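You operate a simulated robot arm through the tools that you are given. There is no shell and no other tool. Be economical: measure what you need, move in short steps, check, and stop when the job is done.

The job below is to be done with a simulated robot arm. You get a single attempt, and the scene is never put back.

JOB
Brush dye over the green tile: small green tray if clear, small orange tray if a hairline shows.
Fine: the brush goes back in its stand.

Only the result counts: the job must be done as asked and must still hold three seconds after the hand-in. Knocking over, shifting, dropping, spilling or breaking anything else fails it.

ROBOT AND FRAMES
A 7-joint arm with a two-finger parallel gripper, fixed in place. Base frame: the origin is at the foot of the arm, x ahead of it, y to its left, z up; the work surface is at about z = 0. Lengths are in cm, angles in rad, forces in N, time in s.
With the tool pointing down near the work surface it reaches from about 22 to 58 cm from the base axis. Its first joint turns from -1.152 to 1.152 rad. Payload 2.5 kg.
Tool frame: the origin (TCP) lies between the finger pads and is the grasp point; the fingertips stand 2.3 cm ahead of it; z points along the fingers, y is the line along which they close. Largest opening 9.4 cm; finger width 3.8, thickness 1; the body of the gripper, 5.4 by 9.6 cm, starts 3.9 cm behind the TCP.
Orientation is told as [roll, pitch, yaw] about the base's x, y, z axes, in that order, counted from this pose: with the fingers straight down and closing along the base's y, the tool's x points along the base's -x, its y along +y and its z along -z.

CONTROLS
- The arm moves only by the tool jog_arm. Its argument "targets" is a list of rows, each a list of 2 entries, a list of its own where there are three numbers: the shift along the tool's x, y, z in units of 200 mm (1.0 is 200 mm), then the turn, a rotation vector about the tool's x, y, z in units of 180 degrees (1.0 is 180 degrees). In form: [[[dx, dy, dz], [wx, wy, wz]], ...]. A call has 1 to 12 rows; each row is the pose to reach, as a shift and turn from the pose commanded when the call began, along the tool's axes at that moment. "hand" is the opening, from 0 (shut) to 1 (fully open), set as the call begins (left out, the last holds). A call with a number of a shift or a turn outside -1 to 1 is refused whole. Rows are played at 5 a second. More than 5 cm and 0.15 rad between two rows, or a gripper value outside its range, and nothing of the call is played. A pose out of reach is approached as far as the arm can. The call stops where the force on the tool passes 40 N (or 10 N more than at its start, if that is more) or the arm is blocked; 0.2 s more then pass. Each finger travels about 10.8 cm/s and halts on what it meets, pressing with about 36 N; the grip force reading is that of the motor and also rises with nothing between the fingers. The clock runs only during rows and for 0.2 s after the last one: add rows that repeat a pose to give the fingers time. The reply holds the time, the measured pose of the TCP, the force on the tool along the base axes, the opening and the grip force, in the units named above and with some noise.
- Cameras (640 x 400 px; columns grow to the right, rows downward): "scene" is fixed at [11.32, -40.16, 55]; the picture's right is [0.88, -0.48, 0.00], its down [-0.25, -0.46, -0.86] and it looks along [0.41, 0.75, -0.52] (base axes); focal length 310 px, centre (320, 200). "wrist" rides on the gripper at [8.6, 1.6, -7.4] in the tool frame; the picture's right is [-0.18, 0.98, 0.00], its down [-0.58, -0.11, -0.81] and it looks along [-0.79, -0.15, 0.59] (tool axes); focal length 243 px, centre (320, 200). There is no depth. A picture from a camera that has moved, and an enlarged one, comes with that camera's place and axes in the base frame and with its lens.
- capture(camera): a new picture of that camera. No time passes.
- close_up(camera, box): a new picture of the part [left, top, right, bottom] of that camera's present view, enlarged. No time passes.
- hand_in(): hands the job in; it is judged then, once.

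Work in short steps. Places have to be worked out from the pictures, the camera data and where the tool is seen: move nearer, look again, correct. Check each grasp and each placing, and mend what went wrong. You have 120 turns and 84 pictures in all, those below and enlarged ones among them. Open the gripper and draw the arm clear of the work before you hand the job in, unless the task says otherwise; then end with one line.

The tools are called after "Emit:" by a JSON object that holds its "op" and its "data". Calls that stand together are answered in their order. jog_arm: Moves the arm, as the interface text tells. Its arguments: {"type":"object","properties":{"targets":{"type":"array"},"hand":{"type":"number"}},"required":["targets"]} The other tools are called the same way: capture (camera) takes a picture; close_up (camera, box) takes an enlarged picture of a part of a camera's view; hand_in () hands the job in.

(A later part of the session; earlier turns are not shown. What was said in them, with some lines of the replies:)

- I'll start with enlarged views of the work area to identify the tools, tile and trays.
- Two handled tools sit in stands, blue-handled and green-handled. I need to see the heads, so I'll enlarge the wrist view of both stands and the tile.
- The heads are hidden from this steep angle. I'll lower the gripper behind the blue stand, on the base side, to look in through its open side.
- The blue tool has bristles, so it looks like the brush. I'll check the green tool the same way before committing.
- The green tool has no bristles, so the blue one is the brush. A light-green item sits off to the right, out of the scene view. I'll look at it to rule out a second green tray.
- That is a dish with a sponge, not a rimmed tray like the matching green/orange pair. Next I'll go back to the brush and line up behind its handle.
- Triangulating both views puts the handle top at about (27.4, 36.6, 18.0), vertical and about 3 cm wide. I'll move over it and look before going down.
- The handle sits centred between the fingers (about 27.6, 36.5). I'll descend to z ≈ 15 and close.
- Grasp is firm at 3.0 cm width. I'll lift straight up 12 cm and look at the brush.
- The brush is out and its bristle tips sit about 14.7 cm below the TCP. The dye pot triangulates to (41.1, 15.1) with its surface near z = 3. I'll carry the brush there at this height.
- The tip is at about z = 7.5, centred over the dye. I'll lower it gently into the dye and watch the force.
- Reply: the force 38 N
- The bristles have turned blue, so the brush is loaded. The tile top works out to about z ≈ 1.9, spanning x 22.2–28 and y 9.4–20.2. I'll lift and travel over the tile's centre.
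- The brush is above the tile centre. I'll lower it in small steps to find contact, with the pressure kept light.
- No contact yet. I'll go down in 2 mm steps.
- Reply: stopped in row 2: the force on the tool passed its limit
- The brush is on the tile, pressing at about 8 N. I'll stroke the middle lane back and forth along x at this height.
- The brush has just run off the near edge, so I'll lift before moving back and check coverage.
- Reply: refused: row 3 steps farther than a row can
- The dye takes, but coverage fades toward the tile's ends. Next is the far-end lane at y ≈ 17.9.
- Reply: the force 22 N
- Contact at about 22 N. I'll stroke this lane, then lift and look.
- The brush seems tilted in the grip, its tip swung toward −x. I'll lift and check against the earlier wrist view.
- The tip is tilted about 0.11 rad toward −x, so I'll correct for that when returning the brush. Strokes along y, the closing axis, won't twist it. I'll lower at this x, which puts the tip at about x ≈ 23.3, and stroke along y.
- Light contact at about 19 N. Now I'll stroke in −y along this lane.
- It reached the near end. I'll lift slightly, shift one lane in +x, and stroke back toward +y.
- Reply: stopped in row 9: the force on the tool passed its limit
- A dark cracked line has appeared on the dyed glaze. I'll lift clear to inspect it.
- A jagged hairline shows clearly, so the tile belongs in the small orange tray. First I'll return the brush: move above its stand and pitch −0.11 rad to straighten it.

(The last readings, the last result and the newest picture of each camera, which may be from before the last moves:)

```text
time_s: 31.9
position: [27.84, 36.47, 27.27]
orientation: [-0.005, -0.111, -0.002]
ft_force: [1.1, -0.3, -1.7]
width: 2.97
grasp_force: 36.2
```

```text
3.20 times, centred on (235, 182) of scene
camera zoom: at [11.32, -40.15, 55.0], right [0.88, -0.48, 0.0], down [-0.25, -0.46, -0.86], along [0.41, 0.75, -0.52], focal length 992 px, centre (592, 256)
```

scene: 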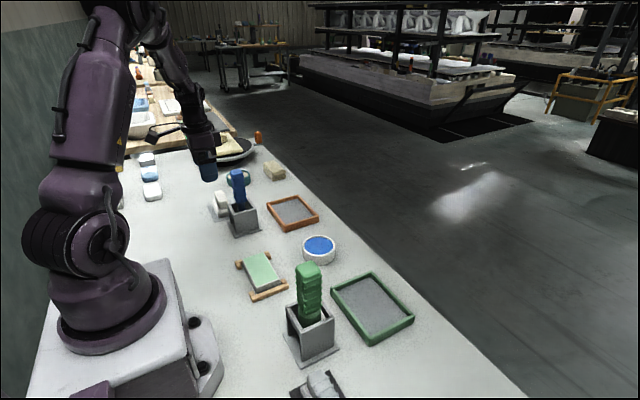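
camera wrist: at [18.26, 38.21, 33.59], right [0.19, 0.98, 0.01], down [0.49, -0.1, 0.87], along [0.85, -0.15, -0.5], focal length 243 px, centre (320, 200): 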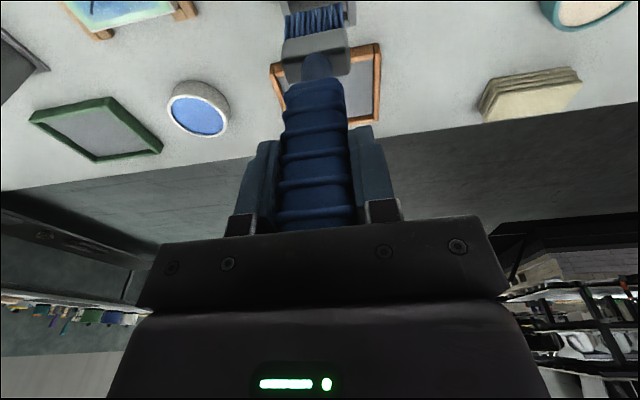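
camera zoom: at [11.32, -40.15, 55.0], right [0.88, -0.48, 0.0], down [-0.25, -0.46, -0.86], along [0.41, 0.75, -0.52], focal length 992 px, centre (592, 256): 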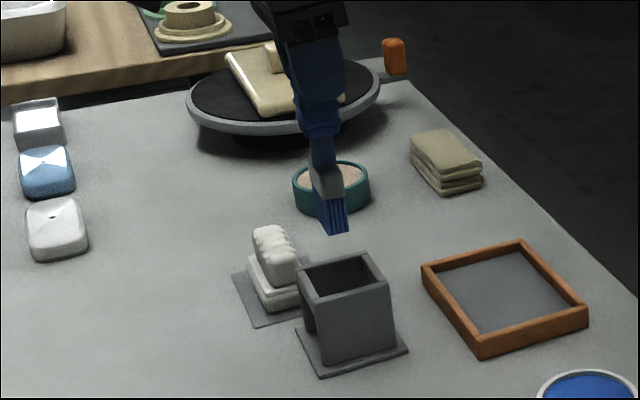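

The brush is vertical again and its tip matches the position when I drew it out. I'll lower it partway into the stand mouth and check.

Emit:
{"op": "jog_arm", "data": {"targets": [[[0.018, 0.0065, 0.1], [0, 0, 0]], [[0.03, 0.0065, 0.21], [0, 0, 0]], [[0.041, 0.0065, 0.3225], [0, 0, 0]]]}}

Emit:
{"op": "close_up", "data": {"camera": "wrist", "box": [224, 0, 416, 120]}}

Emit:
{"op": "close_up", "data": {"camera": "scene", "box": [200, 155, 280, 245]}}

```text
time_s: 32.7
position: [27.73, 36.54, 20.59]
orientation: [-0.005, -0.112, 0.0]
ft_force: [0.8, -0.2, -1.7]
width: 2.97
grasp_force: 35.9
```

```text
3.33 times, centred on (320, 60) of wrist
camera zoom: at [18.17, 38.29, 26.98], right [0.18, 0.98, 0.01], down [0.49, -0.1, 0.87], along [0.85, -0.15, -0.5], focal length 809 px, centre (320, 667)
```

zoom: 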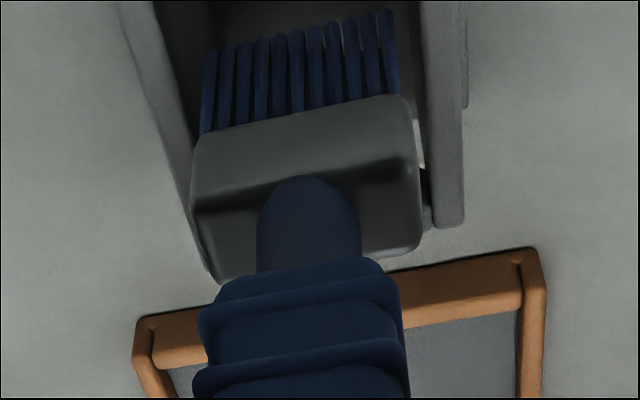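

```text
4.44 times, centred on (240, 200) of scene
camera zoom: at [11.32, -40.15, 55.0], right [0.88, -0.48, 0.0], down [-0.25, -0.46, -0.86], along [0.41, 0.75, -0.52], focal length 1377 px, centre (676, 200)
```

zoom: 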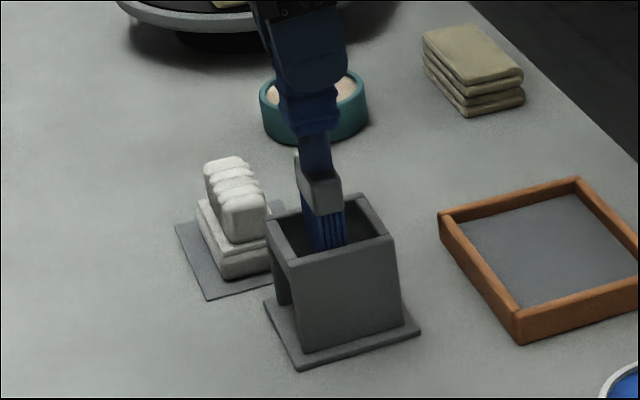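

The bristles are inside the mouth with clearance all round. Continuing down.

Emit:
{"op": "jog_arm", "data": {"targets": [[[0.009, 0, 0.08], [0, 0, 0]], [[0.018, 0, 0.16], [0, 0, 0]], [[0.0235, 0, 0.21], [0, 0, 0]], [[0.0275, 0, 0.245], [0, 0, 0]]]}}

Emit:
{"op": "jog_arm", "data": {"targets": [[[0.001, 0, 0.008], [0, 0, 0]], [[0.002, 0, 0.016], [0, 0, 0]], [[0.002, 0, 0.02], [0, 0, 0]]]}}

```text
time_s: 33.7
position: [27.75, 36.47, 15.72]
orientation: [-0.005, -0.112, -0.002]
ft_force: [-0.2, -0.3, -1.1]
width: 2.94
grasp_force: 36.1
```

```text
time_s: 34.5
position: [27.73, 36.67, 15.4]
orientation: [-0.005, -0.113, 0.0]
ft_force: [0.3, 0.1, -0.9]
width: 2.98
grasp_force: 35.9
```

Emit:
{"op": "jog_arm", "data": {"targets": [[[0.001, 0, 0.006], [0, 0, 0]], [[0.001, 0, 0.012], [0, 0, 0]], [[0.001, 0, 0.012], [0, 0, 0]]]}}

Emit:
{"op": "close_up", "data": {"camera": "scene", "box": [200, 155, 280, 245]}}

```text
time_s: 35.3
position: [27.71, 36.55, 15.17]
orientation: [-0.004, -0.113, -0.002]
ft_force: [-0.3, -0.6, -1.8]
width: 2.96
grasp_force: 35.6
```

```text
4.44 times, centred on (240, 200) of scene
camera zoom: at [11.32, -40.15, 55.0], right [0.88, -0.48, 0.0], down [-0.25, -0.46, -0.86], along [0.41, 0.75, -0.52], focal length 1377 px, centre (676, 200)
```

zoom: 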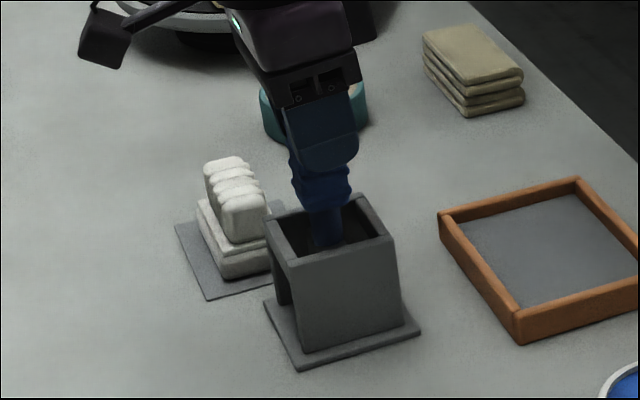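

No seat contact yet, so I'll ease down a little more.

Emit:
{"op": "jog_arm", "data": {"targets": [[[0.001, 0, 0.006], [0, 0, 0]], [[0.001, 0, 0.012], [0, 0, 0]], [[0.001, 0, 0.012], [0, 0, 0]]]}}

```text
time_s: 36.1
position: [27.74, 36.64, 14.9]
orientation: [-0.005, -0.112, -0.002]
ft_force: [-2.3, -1.4, 7.2]
width: 2.97
grasp_force: 35.8
```

It is seated with light contact. I'll release and look.

Emit:
{"op": "jog_arm", "data": {"targets": [[[0, 0, 0], [0, 0, 0]], [[0, 0, 0], [0, 0, 0]], [[0, 0, 0], [0, 0, 0]], [[0, 0, 0], [0, 0, 0]]], "hand": 0.8}}

Emit:
{"op": "capture", "data": {"camera": "wrist"}}

Emit:
{"op": "close_up", "data": {"camera": "scene", "box": [200, 155, 280, 245]}}

```text
time_s: 37.1
position: [27.8, 36.64, 14.88]
orientation: [-0.006, -0.112, -0.002]
ft_force: [-0.4, -0.1, 1.7]
width: 7.51
grasp_force: 0.0
```

```text
36 pictures are left
camera wrist: at [18.2, 38.31, 21.31], right [0.18, 0.98, 0.01], down [0.49, -0.1, 0.87], along [0.85, -0.15, -0.5], focal length 243 px, centre (320, 200)
```

wrist: 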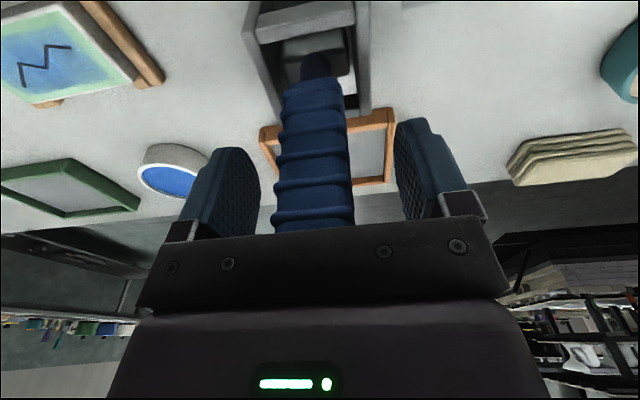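

```text
4.44 times, centred on (240, 200) of scene
camera zoom: at [11.32, -40.16, 55.0], right [0.88, -0.48, 0.0], down [-0.25, -0.46, -0.86], along [0.41, 0.75, -0.52], focal length 1377 px, centre (676, 200)
```

zoom: 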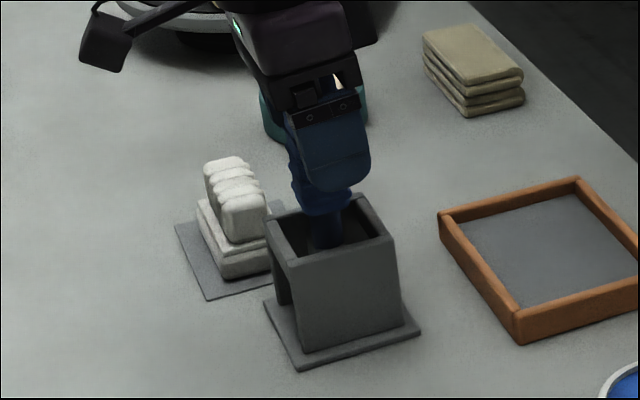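

The brush is standing in its stand. I'll withdraw straight up, then level the tool.

Emit:
{"op": "jog_arm", "data": {"targets": [[[-0.014, 0, -0.12], [0, 0, 0]], [[-0.028, 0, -0.25], [0, 0, 0]], [[-0.042, 0, -0.37], [0, 0, 0]], [[-0.056, 0, -0.5], [0, 0, 0]], [[-0.067, 0, -0.6], [0, 0, 0]], [[-0.067, 0, -0.6], [0, 0.018, 0]], [[-0.067, 0, -0.6], [0, 0.0357, 0]]]}}

Emit:
{"op": "close_up", "data": {"camera": "scene", "box": [190, 145, 310, 305]}}

```text
time_s: 38.7
position: [27.64, 36.67, 27.0]
orientation: [-0.005, 0.002, -0.003]
ft_force: [0.0, -0.8, 0.3]
width: 7.5
grasp_force: 0.0
```

```text
2.50 times, centred on (250, 225) of scene
camera zoom: at [11.31, -40.16, 55.0], right [0.88, -0.48, 0.0], down [-0.25, -0.46, -0.86], along [0.41, 0.75, -0.52], focal length 775 px, centre (495, 138)
```

zoom: 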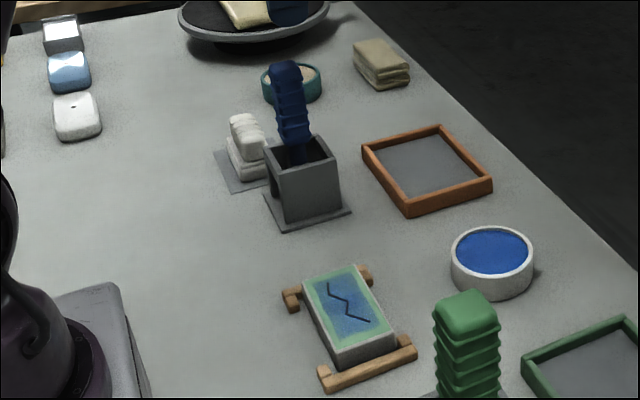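

The brush stands upright. Now the tile: it is about 5.6 cm wide in x, so the gripper must close along x. I'll move over it while yawing +90°.

Emit:
{"op": "jog_arm", "data": {"targets": [[[0.011, -0.09, 0], [0, 0, -0.0455]], [[0.022, -0.18, 0], [0, 0, -0.091]], [[0.034, -0.27, 0], [0, 0, -0.1365]], [[0.046, -0.36, 0], [0, 0, -0.182]], [[0.057, -0.45, 0], [0, 0, -0.2275]], [[0.068, -0.54, 0], [0, 0, -0.273]], [[0.08, -0.63, 0], [0, 0, -0.3185]], [[0.09, -0.72, 0], [0, 0, -0.364]], [[0.1, -0.81, 0], [0, 0, -0.4095]], [[0.11, -0.9, 0], [0, 0, -0.455]], [[0.127, -1.0, 0], [0, 0, -0.5]]], "hand": 1}}

Emit:
{"op": "capture", "data": {"camera": "wrist"}}

```text
time_s: 41.1
position: [25.18, 16.76, 27.13]
orientation: [0.0, 0.006, 1.571]
ft_force: [-0.3, 0.1, 0.0]
width: 9.39
grasp_force: 0.0
```

```text
33 pictures are left
camera wrist: at [23.42, 8.06, 34.54], right [-0.98, 0.18, 0.0], down [0.11, 0.59, 0.8], along [0.15, 0.79, -0.6], focal length 243 px, centre (320, 200)
```

wrist: 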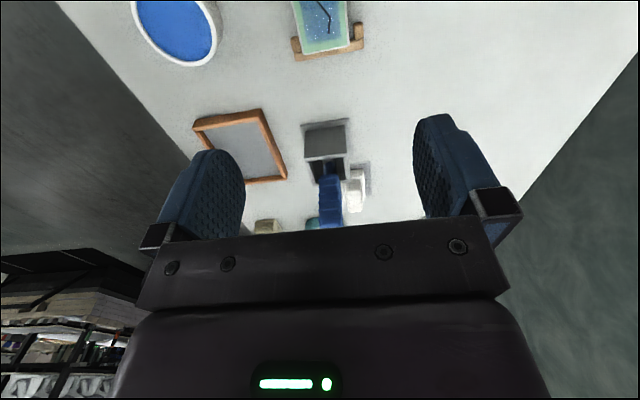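

I'll back off in −y to view the whole tile ahead of the fingers.

Emit:
{"op": "jog_arm", "data": {"targets": [[[0.2, 0, 0], [0, 0, 0]], [[0.4, 0, 0.1], [0, 0, 0]], [[0.5, 0, 0.25], [0, 0, 0]], [[0.5, 0, 0.4], [0, 0, 0]]]}}

Emit:
{"op": "close_up", "data": {"camera": "wrist", "box": [160, 0, 480, 200]}}

Emit:
{"op": "close_up", "data": {"camera": "scene", "box": [210, 235, 306, 310]}}

```text
time_s: 42.1
position: [25.17, 6.52, 19.19]
orientation: [0.002, 0.005, 1.569]
ft_force: [0.7, 0.0, 0.6]
width: 9.41
grasp_force: 0.1
```

```text
2.00 times, centred on (320, 100) of wrist
camera zoom: at [23.41, -2.0, 26.61], right [-0.98, 0.19, 0.0], down [0.11, 0.59, 0.8], along [0.15, 0.79, -0.6], focal length 485 px, centre (320, 400)
```

zoom: 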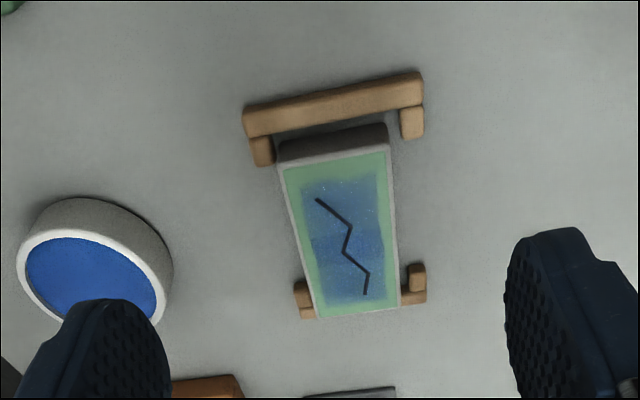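

```text
5.33 times, centred on (258, 272) of scene
camera zoom: at [11.31, -40.16, 55.0], right [0.88, -0.48, 0.0], down [-0.25, -0.46, -0.86], along [0.41, 0.75, -0.52], focal length 1653 px, centre (651, -187)
```

zoom: 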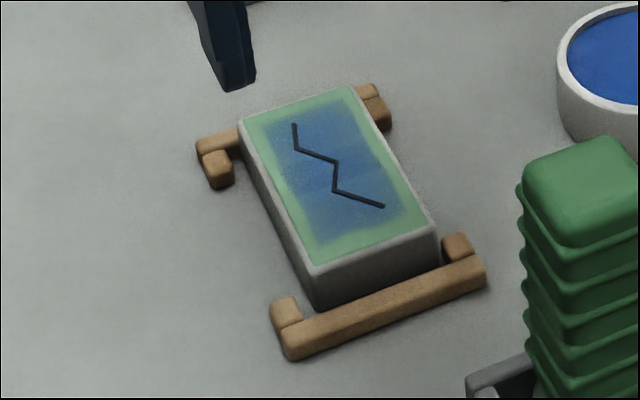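

The tile spans x 22.3–27.8 and y 10.2–20.7, with its top near z = 2.1 and no yaw. I'll position over (25.05, 15.3) and descend to just above it.

Emit:
{"op": "jog_arm", "data": {"targets": [[[-0.22, 0.005, 0], [0, 0, 0]], [[-0.438, 0.005, 0], [0, 0, 0]], [[-0.438, 0.005, 0.2], [0, 0, 0]], [[-0.438, 0.005, 0.4], [0, 0, 0]], [[-0.438, 0.005, 0.6], [0, 0, 0]], [[-0.438, 0.005, 0.68], [0, 0, 0]]]}}

Emit:
{"op": "capture", "data": {"camera": "wrist"}}

Emit:
{"op": "close_up", "data": {"camera": "scene", "box": [210, 210, 306, 300]}}

```text
time_s: 43.5
position: [25.01, 15.35, 5.41]
orientation: [0.001, 0.006, 1.57]
ft_force: [0.4, -0.1, -0.8]
width: 9.39
grasp_force: 0.1
```

```text
30 pictures are left
camera wrist: at [23.27, 6.71, 12.9], right [-0.98, 0.19, 0.0], down [0.11, 0.59, 0.8], along [0.15, 0.79, -0.6], focal length 243 px, centre (320, 200)
```

wrist: 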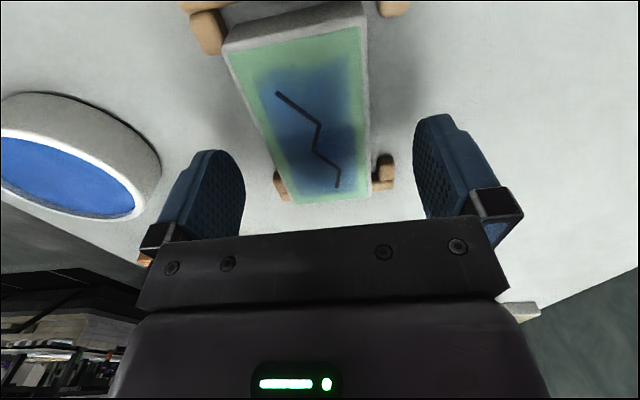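

```text
4.44 times, centred on (258, 255) of scene
camera zoom: at [11.32, -40.16, 55.0], right [0.88, -0.48, 0.0], down [-0.25, -0.46, -0.86], along [0.41, 0.75, -0.52], focal length 1377 px, centre (596, -44)
```

zoom: 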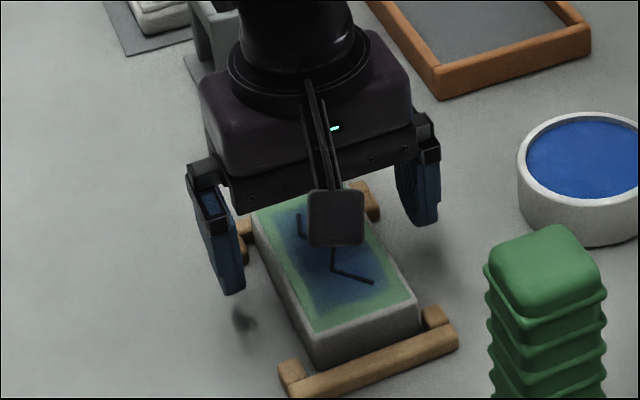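

The fingers straddle the tile and are clear of the corner blocks. I'll descend to z ≈ 2.8 and close.

Emit:
{"op": "jog_arm", "data": {"targets": [[[0, 0, 0.08], [0, 0, 0]], [[0, 0, 0.13], [0, 0, 0]]]}}

Emit:
{"op": "jog_arm", "data": {"targets": [[[0, 0, 0], [0, 0, 0]], [[0, 0, 0], [0, 0, 0]], [[0, 0, 0], [0, 0, 0]]], "hand": 0}}

Emit:
{"op": "capture", "data": {"camera": "wrist"}}

```text
time_s: 44.1
position: [25.09, 15.26, 2.75]
orientation: [0.0, 0.005, 1.569]
ft_force: [0.6, -0.3, 0.0]
width: 9.41
grasp_force: 0.1
```

```text
time_s: 44.9
position: [24.92, 15.22, 2.83]
orientation: [-0.001, 0.006, 1.568]
ft_force: [0.7, 0.3, -0.7]
width: 5.78
grasp_force: 36.6
```

```text
28 pictures are left
camera wrist: at [23.31, 6.72, 10.33], right [-0.98, 0.19, 0.0], down [0.11, 0.59, 0.8], along [0.15, 0.79, -0.6], focal length 243 px, centre (320, 200)
```

wrist: 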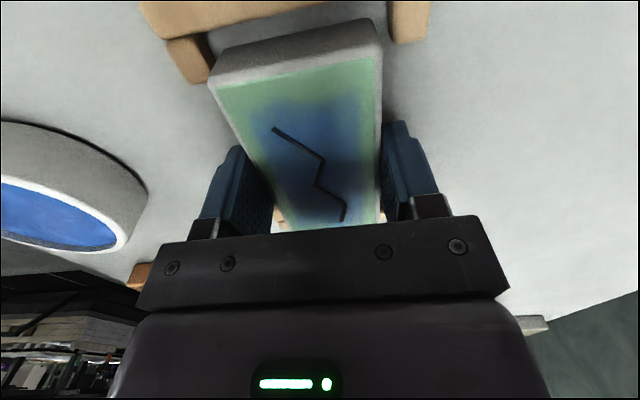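

Gripped at 5.78 cm. I'll lift gently.

Emit:
{"op": "jog_arm", "data": {"targets": [[[0, 0, -0.03], [0, 0, 0]], [[0, 0, -0.12], [0, 0, 0]], [[0, 0, -0.3], [0, 0, 0]], [[0, 0, -0.5], [0, 0, 0]]]}}

Emit:
{"op": "capture", "data": {"camera": "wrist"}}

Emit:
{"op": "close_up", "data": {"camera": "scene", "box": [190, 150, 350, 300]}}

```text
time_s: 45.9
position: [25.03, 15.48, 12.86]
orientation: [0.0, 0.004, 1.569]
ft_force: [0.4, -0.5, 0.3]
width: 0.01
grasp_force: 36.2
```

```text
27 pictures are left
camera wrist: at [23.31, 6.8, 20.41], right [-0.98, 0.19, 0.0], down [0.11, 0.59, 0.8], along [0.15, 0.79, -0.6], focal length 243 px, centre (320, 200)
```

wrist: 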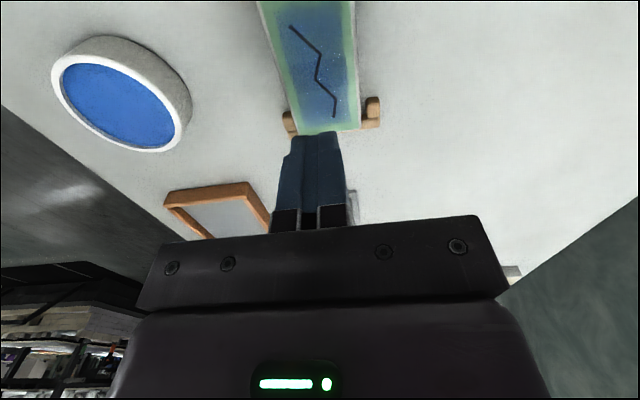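

```text
2.67 times, centred on (270, 225) of scene
camera zoom: at [11.32, -40.15, 55.0], right [0.88, -0.48, 0.0], down [-0.25, -0.46, -0.86], along [0.41, 0.75, -0.52], focal length 826 px, centre (453, 133)
```

zoom: 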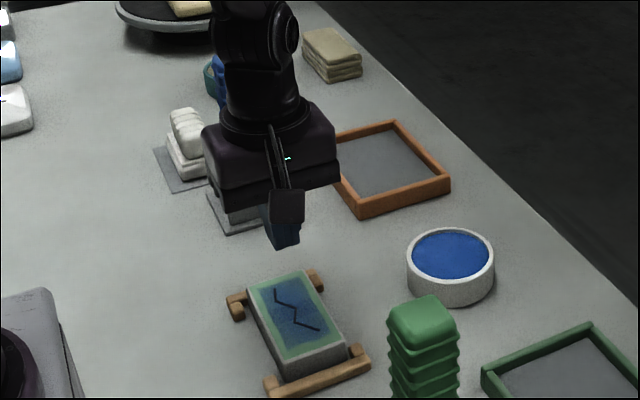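

The tile slipped out because the grip was too high on its sides; it is still in its cradle. I'll reopen and grasp lower, with fingertips almost at the table.

Emit:
{"op": "jog_arm", "data": {"targets": [[[0, 0, 0], [0, 0, 0]], [[0, 0, 0], [0, 0, 0]], [[0, 0, 0], [0, 0, 0]], [[0, 0, 0.2], [0, 0, 0]], [[0, 0, 0.4], [0, 0, 0]], [[0, 0, 0.495], [0, 0, 0]]], "hand": 1}}

Emit:
{"op": "jog_arm", "data": {"targets": [[[0, 0, 0.01], [0, 0, 0]], [[0, 0, 0.02], [0, 0, 0]]]}}

Emit:
{"op": "capture", "data": {"camera": "wrist"}}

Emit:
{"op": "close_up", "data": {"camera": "scene", "box": [210, 210, 306, 300]}}

```text
time_s: 47.3
position: [24.97, 15.35, 2.92]
orientation: [0.0, 0.005, 1.568]
ft_force: [0.2, 0.1, -0.3]
width: 9.42
grasp_force: 0.1
```

```text
time_s: 47.9
position: [25.1, 15.31, 2.59]
orientation: [0.0, 0.006, 1.568]
ft_force: [-0.7, -0.4, -0.4]
width: 9.38
grasp_force: 0.1
```

```text
25 pictures are left
camera wrist: at [23.3, 6.71, 10.04], right [-0.98, 0.19, 0.0], down [0.11, 0.59, 0.8], along [0.15, 0.79, -0.6], focal length 243 px, centre (320, 200)
```

wrist: 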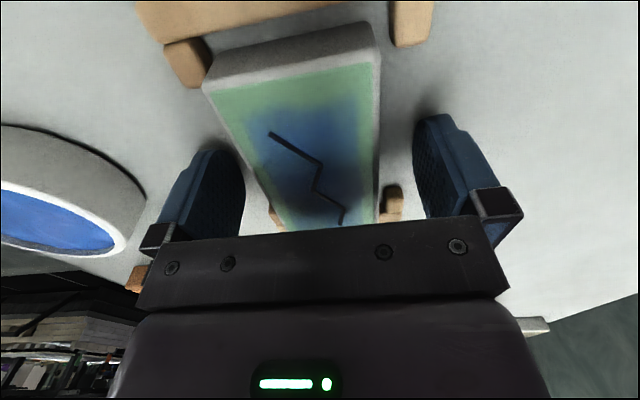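

```text
4.44 times, centred on (258, 255) of scene
camera zoom: at [11.32, -40.16, 55.0], right [0.88, -0.48, 0.0], down [-0.25, -0.46, -0.86], along [0.41, 0.75, -0.52], focal length 1377 px, centre (596, -44)
```

zoom: 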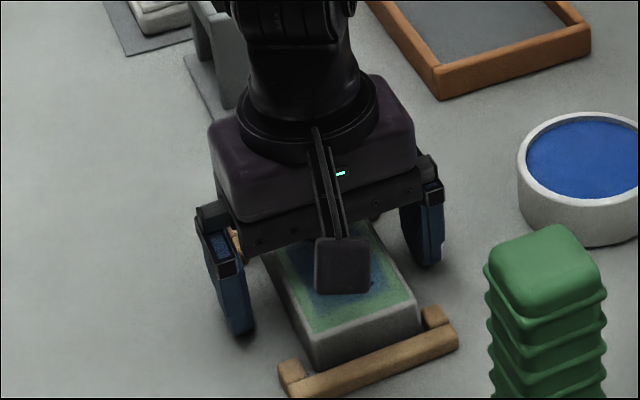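

Emit:
{"op": "jog_arm", "data": {"targets": [[[0, 0, 0.007], [0, 0, 0]], [[0, 0, 0.012], [0, 0, 0]]]}}

Emit:
{"op": "jog_arm", "data": {"targets": [[[0, 0, 0], [0, 0, 0]], [[0, 0, 0], [0, 0, 0]], [[0, 0, 0], [0, 0, 0]], [[0, 0, 0], [0, 0, 0]]], "hand": 0}}

Emit:
{"op": "jog_arm", "data": {"targets": [[[0, 0, -0.01], [0, 0, 0]], [[0, 0, -0.03], [0, 0, 0]], [[0, 0, -0.06], [0, 0, 0]]]}}

Emit:
{"op": "capture", "data": {"camera": "wrist"}}

```text
time_s: 48.5
position: [25.17, 15.25, 2.41]
orientation: [-0.001, 0.005, 1.571]
ft_force: [-0.4, -0.9, -0.4]
width: 9.4
grasp_force: 0.0
```

```text
time_s: 49.5
position: [25.2, 15.3, 2.35]
orientation: [0.0, 0.006, 1.568]
ft_force: [1.4, -0.1, 1.1]
width: 5.79
grasp_force: 35.9
```

```text
time_s: 50.3
position: [25.14, 15.23, 3.51]
orientation: [0.003, 0.006, 1.569]
ft_force: [-0.8, 0.0, -2.8]
width: 5.78
grasp_force: 35.7
```

```text
23 pictures are left
camera wrist: at [23.29, 6.69, 11.04], right [-0.98, 0.19, 0.0], down [0.11, 0.59, 0.8], along [0.15, 0.79, -0.6], focal length 243 px, centre (320, 200)
```

wrist: 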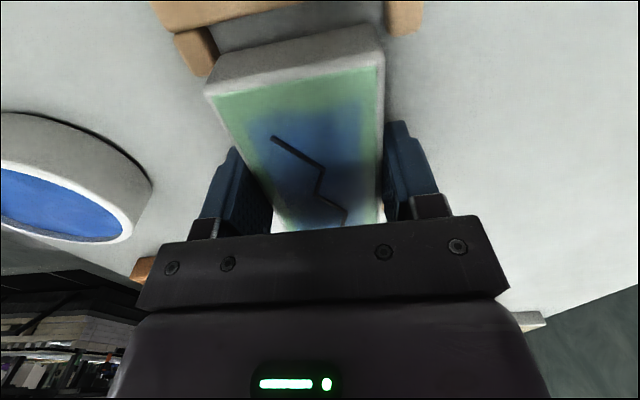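

The tile is holding this time: width 5.78 and about 2.5 N of weight. I'll keep raising it slowly.

Emit:
{"op": "jog_arm", "data": {"targets": [[[0, 0, -0.04], [0, 0, 0]], [[0, 0, -0.09], [0, 0, 0]], [[0, 0, -0.15], [0, 0, 0]], [[0, 0, -0.22], [0, 0, 0]], [[0, 0, -0.3], [0, 0, 0]], [[0, 0, -0.36], [0, 0, 0]]]}}

Emit:
{"op": "capture", "data": {"camera": "wrist"}}

Emit:
{"op": "close_up", "data": {"camera": "scene", "box": [190, 150, 350, 300]}}

```text
time_s: 51.7
position: [24.99, 15.37, 10.74]
orientation: [0.002, 0.005, 1.569]
ft_force: [0.4, 0.2, -2.6]
width: 5.79
grasp_force: 35.9
```

```text
22 pictures are left
camera wrist: at [23.29, 6.76, 18.21], right [-0.98, 0.19, 0.0], down [0.11, 0.59, 0.8], along [0.15, 0.79, -0.6], focal length 243 px, centre (320, 200)
```

wrist: 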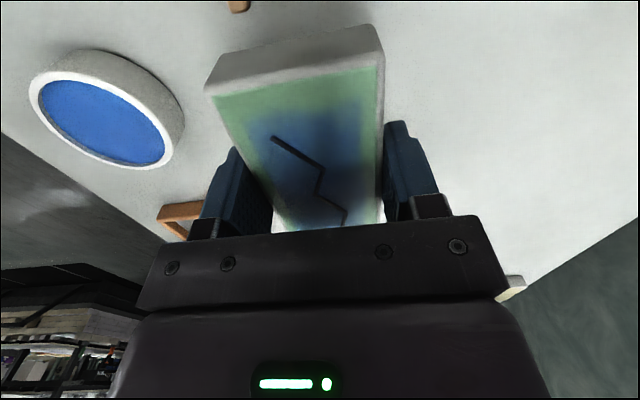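

```text
2.67 times, centred on (270, 225) of scene
camera zoom: at [11.32, -40.15, 55.0], right [0.88, -0.48, 0.0], down [-0.25, -0.46, -0.86], along [0.41, 0.75, -0.52], focal length 826 px, centre (453, 133)
```

zoom: 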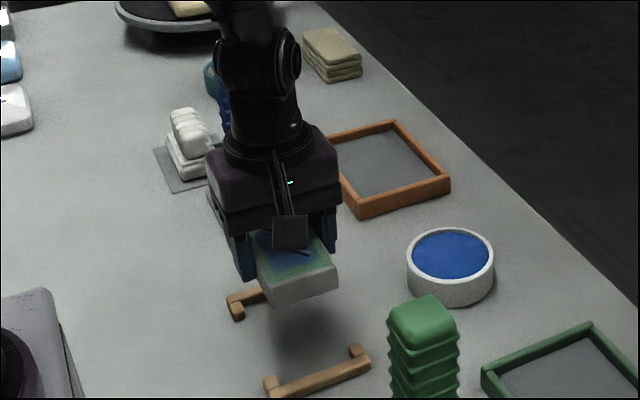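

The tile is held securely. The orange tray interior is about x 38.1–47.3, y 29.4–42.1, centred near (42.7, 35.7). I'll carry the tile to just short of it and refine.

Emit:
{"op": "jog_arm", "data": {"targets": [[[-0.11, -0.17, -0.05], [0, 0, 0]], [[-0.22, -0.34, -0.1], [0, 0, 0]], [[-0.33, -0.51, -0.1], [0, 0, 0]], [[-0.44, -0.68, -0.1], [0, 0, 0]], [[-0.52, -0.8, -0.1], [0, 0, 0]], [[-0.58, -0.885, -0.1], [0, 0, 0]]]}}

Emit:
{"op": "capture", "data": {"camera": "wrist"}}

Emit:
{"op": "close_up", "data": {"camera": "scene", "box": [230, 140, 358, 240]}}

```text
time_s: 53.1
position: [42.85, 26.85, 12.54]
orientation: [0.003, 0.007, 1.569]
ft_force: [0.4, 0.9, -4.2]
width: 5.8
grasp_force: 36.0
```

```text
20 pictures are left
camera wrist: at [41.07, 18.32, 20.06], right [-0.98, 0.19, 0.0], down [0.11, 0.59, 0.8], along [0.15, 0.79, -0.6], focal length 243 px, centre (320, 200)
```

wrist: 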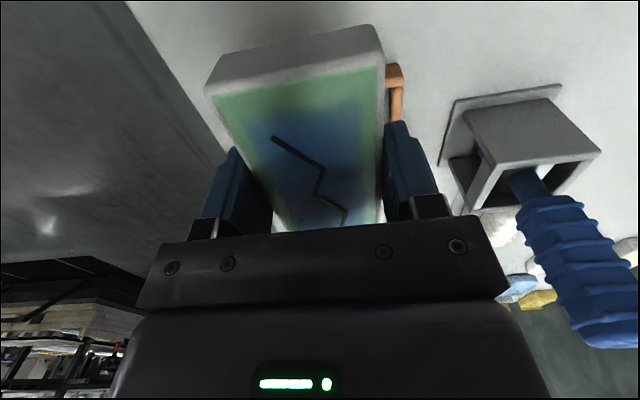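

```text
4.00 times, centred on (294, 190) of scene
camera zoom: at [11.32, -40.15, 55.0], right [0.88, -0.48, 0.0], down [-0.25, -0.46, -0.86], along [0.41, 0.75, -0.52], focal length 1240 px, centre (424, 240)
```

zoom: 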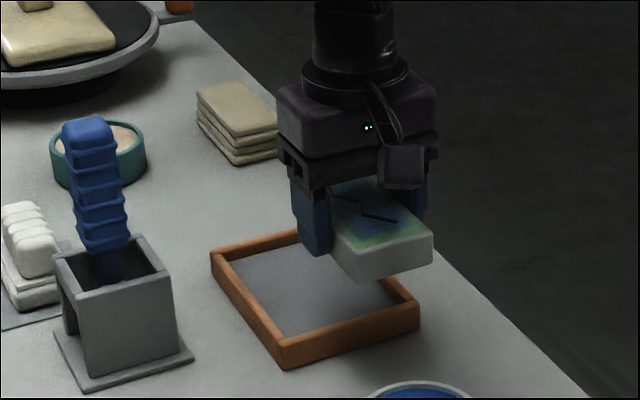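

The two cameras disagree by about 0.6 cm on the tray's x. I'll hover lower over the tray and compare the tile against the rims directly.

Emit:
{"op": "jog_arm", "data": {"targets": [[[-0.2, 0.01, 0], [0, 0, 0]], [[-0.43, 0.02, 0], [0, 0, 0]], [[-0.43, 0.02, 0.15], [0, 0, 0]], [[-0.43, 0.02, 0.29], [0, 0, 0]]]}}

Emit:
{"op": "capture", "data": {"camera": "wrist"}}

Emit:
{"op": "close_up", "data": {"camera": "scene", "box": [254, 165, 334, 245]}}

```text
time_s: 54.1
position: [42.34, 35.47, 6.81]
orientation: [0.0, 0.006, 1.57]
ft_force: [-0.7, -0.7, -3.2]
width: 5.79
grasp_force: 35.5
```

```text
18 pictures are left
camera wrist: at [40.61, 26.86, 14.27], right [-0.98, 0.19, 0.0], down [0.11, 0.59, 0.8], along [0.15, 0.79, -0.6], focal length 243 px, centre (320, 200)
```

wrist: 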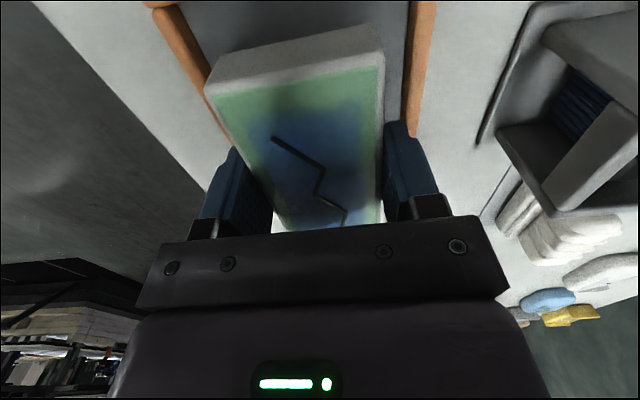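

```text
5.00 times, centred on (294, 205) of scene
camera zoom: at [11.32, -40.15, 55.0], right [0.88, -0.48, 0.0], down [-0.25, -0.46, -0.86], along [0.41, 0.75, -0.52], focal length 1550 px, centre (450, 175)
```

zoom: 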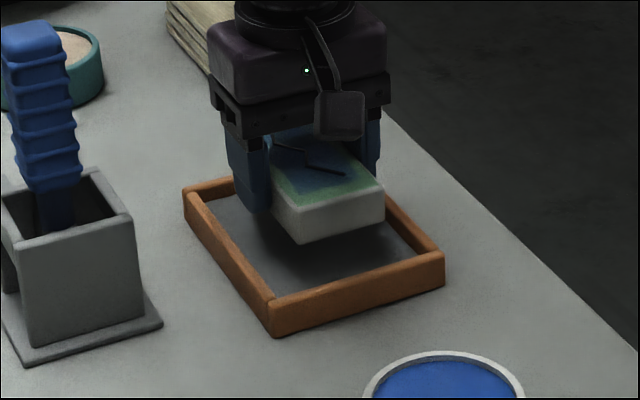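

The wrist view puts the tray inner walls at x ≈ 37.4 and 47.3, so centre 42.35, matching the TCP. I'll lower straight in, gently at the end.

Emit:
{"op": "jog_arm", "data": {"targets": [[[0, -0.004, 0.1], [0, 0, 0]], [[0, -0.004, 0.18], [0, 0, 0]]]}}

Emit:
{"op": "jog_arm", "data": {"targets": [[[0, 0, 0.01], [0, 0, 0]], [[0, 0, 0.018], [0, 0, 0]]]}}

Emit:
{"op": "close_up", "data": {"camera": "scene", "box": [254, 165, 334, 245]}}

Emit:
{"op": "capture", "data": {"camera": "wrist"}}

```text
time_s: 54.7
position: [42.65, 35.51, 3.66]
orientation: [-0.001, 0.002, 1.569]
ft_force: [-9.9, -9.8, 36.1]
width: 5.77
grasp_force: 36.3
```

```text
time_s: 55.0
position: [42.46, 35.56, 3.7]
orientation: [-0.001, 0.004, 1.568]
ft_force: [-0.5, -2.3, 2.8]
width: 5.8
grasp_force: 35.7
stopped in row 1: the force on the tool passed its limit (the readings are from after the stop); the commanded pose is now the measured one
```

```text
5.00 times, centred on (294, 205) of scene
camera zoom: at [11.32, -40.16, 55.0], right [0.88, -0.48, 0.0], down [-0.25, -0.46, -0.86], along [0.41, 0.75, -0.52], focal length 1550 px, centre (450, 175)
```

zoom: 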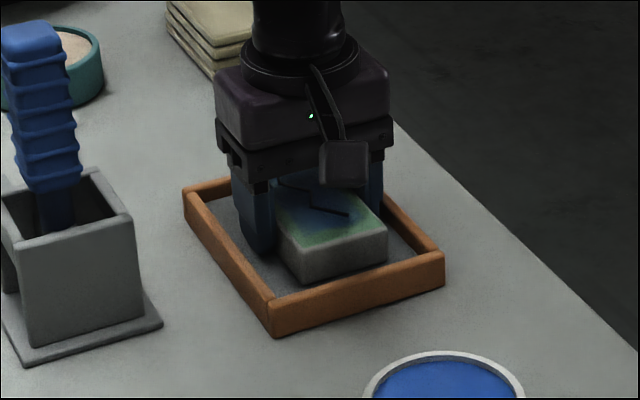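

```text
15 pictures are left
camera wrist: at [40.81, 27.01, 11.16], right [-0.98, 0.19, 0.0], down [0.11, 0.58, 0.8], along [0.15, 0.79, -0.59], focal length 243 px, centre (320, 200)
```

wrist: 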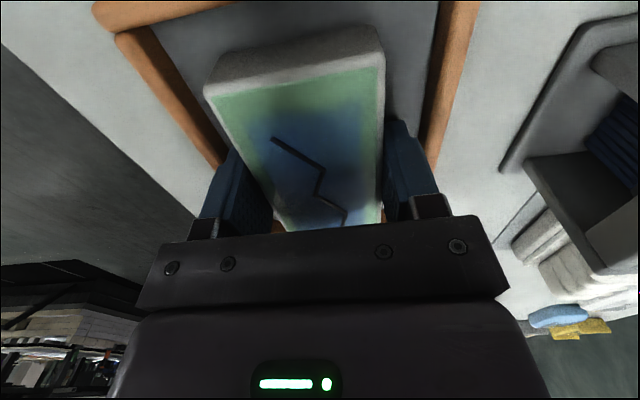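

Contact matches the tile resting on the raised tray floor (about z 1.2), inside the rims. I'll release with a small opening so the fingers don't push the rims.

Emit:
{"op": "jog_arm", "data": {"targets": [[[0, 0, 0], [0, 0, 0]], [[0, 0, 0], [0, 0, 0]], [[0, 0, 0], [0, 0, 0]]], "hand": 0.67}}

Emit:
{"op": "jog_arm", "data": {"targets": [[[0, 0, -0.05], [0, 0, 0]], [[0, 0, -0.15], [0, 0, 0]], [[0, 0, -0.3], [0, 0, 0]]]}}

Emit:
{"op": "close_up", "data": {"camera": "scene", "box": [254, 165, 334, 245]}}

Emit:
{"op": "capture", "data": {"camera": "wrist"}}

```text
time_s: 55.8
position: [42.47, 35.53, 3.71]
orientation: [-0.003, 0.002, 1.569]
ft_force: [1.2, -0.1, 4.5]
width: 6.27
grasp_force: 0.1
```

```text
time_s: 56.6
position: [42.59, 35.51, 9.62]
orientation: [0.0, 0.005, 1.569]
ft_force: [0.5, 0.8, 0.2]
width: 6.3
grasp_force: 0.1
```

```text
5.00 times, centred on (294, 205) of scene
camera zoom: at [11.32, -40.15, 55.0], right [0.88, -0.48, 0.0], down [-0.25, -0.46, -0.86], along [0.41, 0.75, -0.52], focal length 1550 px, centre (450, 175)
```

zoom: 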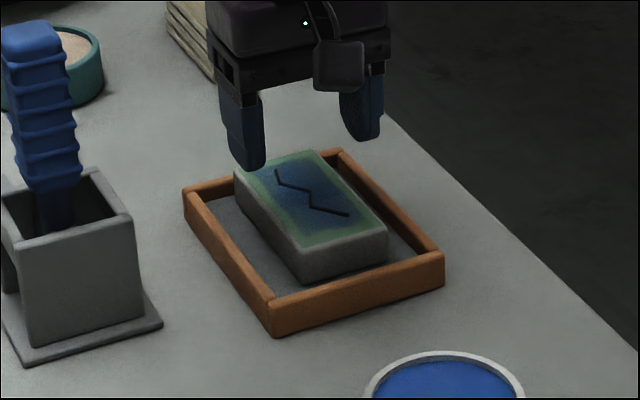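

```text
13 pictures are left
camera wrist: at [40.77, 27.04, 17.11], right [-0.98, 0.19, 0.0], down [0.11, 0.58, 0.8], along [0.15, 0.79, -0.59], focal length 243 px, centre (320, 200)
```

wrist: 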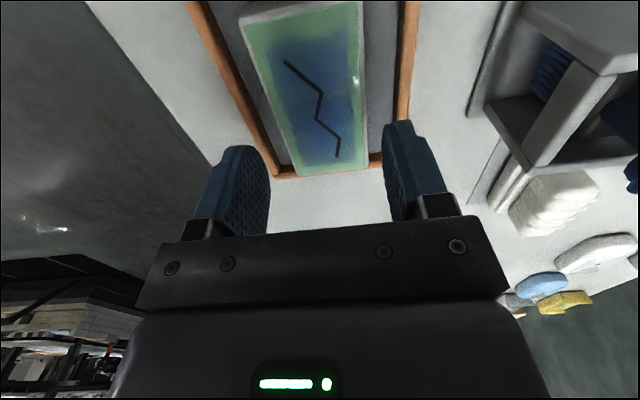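

The tile is in the tray. I'll check whether its far end lies flat or is riding on the back rim.

Emit:
{"op": "close_up", "data": {"camera": "scene", "box": [274, 188, 322, 228]}}

Emit:
{"op": "close_up", "data": {"camera": "wrist", "box": [180, 0, 440, 200]}}

```text
10.00 times, centred on (298, 208) of scene
camera zoom: at [11.32, -40.15, 55.0], right [0.88, -0.48, 0.0], down [-0.25, -0.46, -0.86], along [0.41, 0.75, -0.52], focal length 3099 px, centre (540, 120)
```

zoom: 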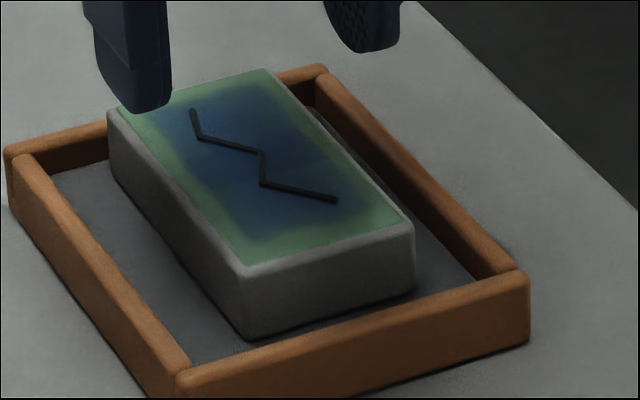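

```text
2.00 times, centred on (310, 100) of wrist
camera zoom: at [40.77, 27.04, 17.11], right [-0.98, 0.19, 0.0], down [0.11, 0.58, 0.8], along [0.15, 0.79, -0.59], focal length 485 px, centre (340, 400)
```

zoom: 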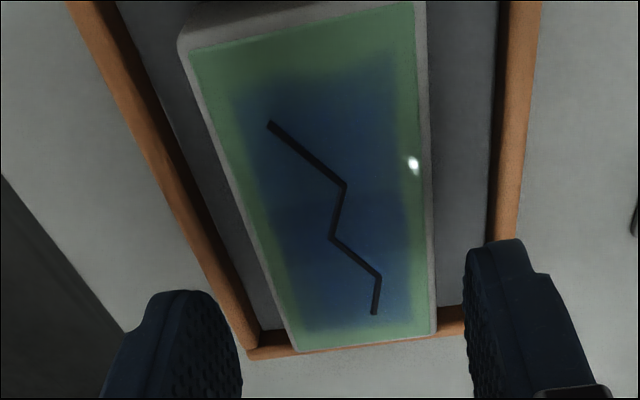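

The tile lies flat inside the orange tray. I'll raise the arm clear and open the gripper, then take a final scene check.

Emit:
{"op": "jog_arm", "data": {"targets": [[[0, 0, -0.2], [0, 0, 0]], [[0, 0, -0.4], [0, 0, 0]], [[0, 0, -0.6], [0, 0, 0]], [[0, 0, -0.8], [0, 0, 0]], [[0.2, 0.1, -0.85], [0, 0, 0]], [[0.4, 0.2, -0.85], [0, 0, 0]], [[0.6, 0.3, -0.85], [0, 0, 0]], [[0.8, 0.4, -0.85], [0, 0, 0]]], "hand": 1}}

Emit:
{"op": "capture", "data": {"camera": "scene"}}

Emit:
{"op": "close_up", "data": {"camera": "scene", "box": [190, 150, 350, 310]}}

```text
time_s: 58.4
position: [34.51, 19.74, 26.62]
orientation: [-0.002, 0.001, 1.569]
ft_force: [-0.1, -0.5, -1.2]
width: 9.41
grasp_force: 0.2
```

```text
10 pictures are left
```

scene: 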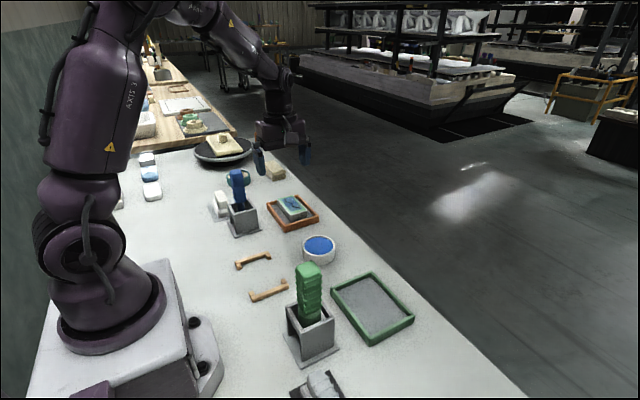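

```text
2.50 times, centred on (270, 230) of scene
camera zoom: at [11.32, -40.15, 55.0], right [0.88, -0.48, 0.0], down [-0.25, -0.46, -0.86], along [0.41, 0.75, -0.52], focal length 775 px, centre (445, 125)
```

zoom: 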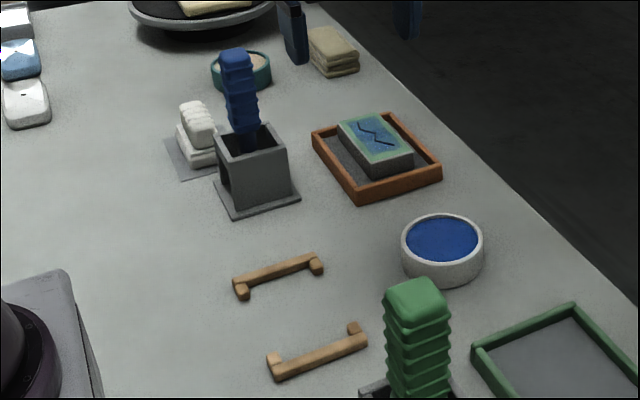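

The brush is back in its stand, the cracked tile lies flat in the orange tray, nothing else looks disturbed, and the gripper is open and clear. Handing in.

Emit:
{"op": "hand_in", "data": {}}

```text
The job is handed in.
```

I brushed dye over the green tile and a hairline showed, so the tile is in the small orange tray and the brush is back in its stand; the dye covers most of the glaze but fades toward the edges.
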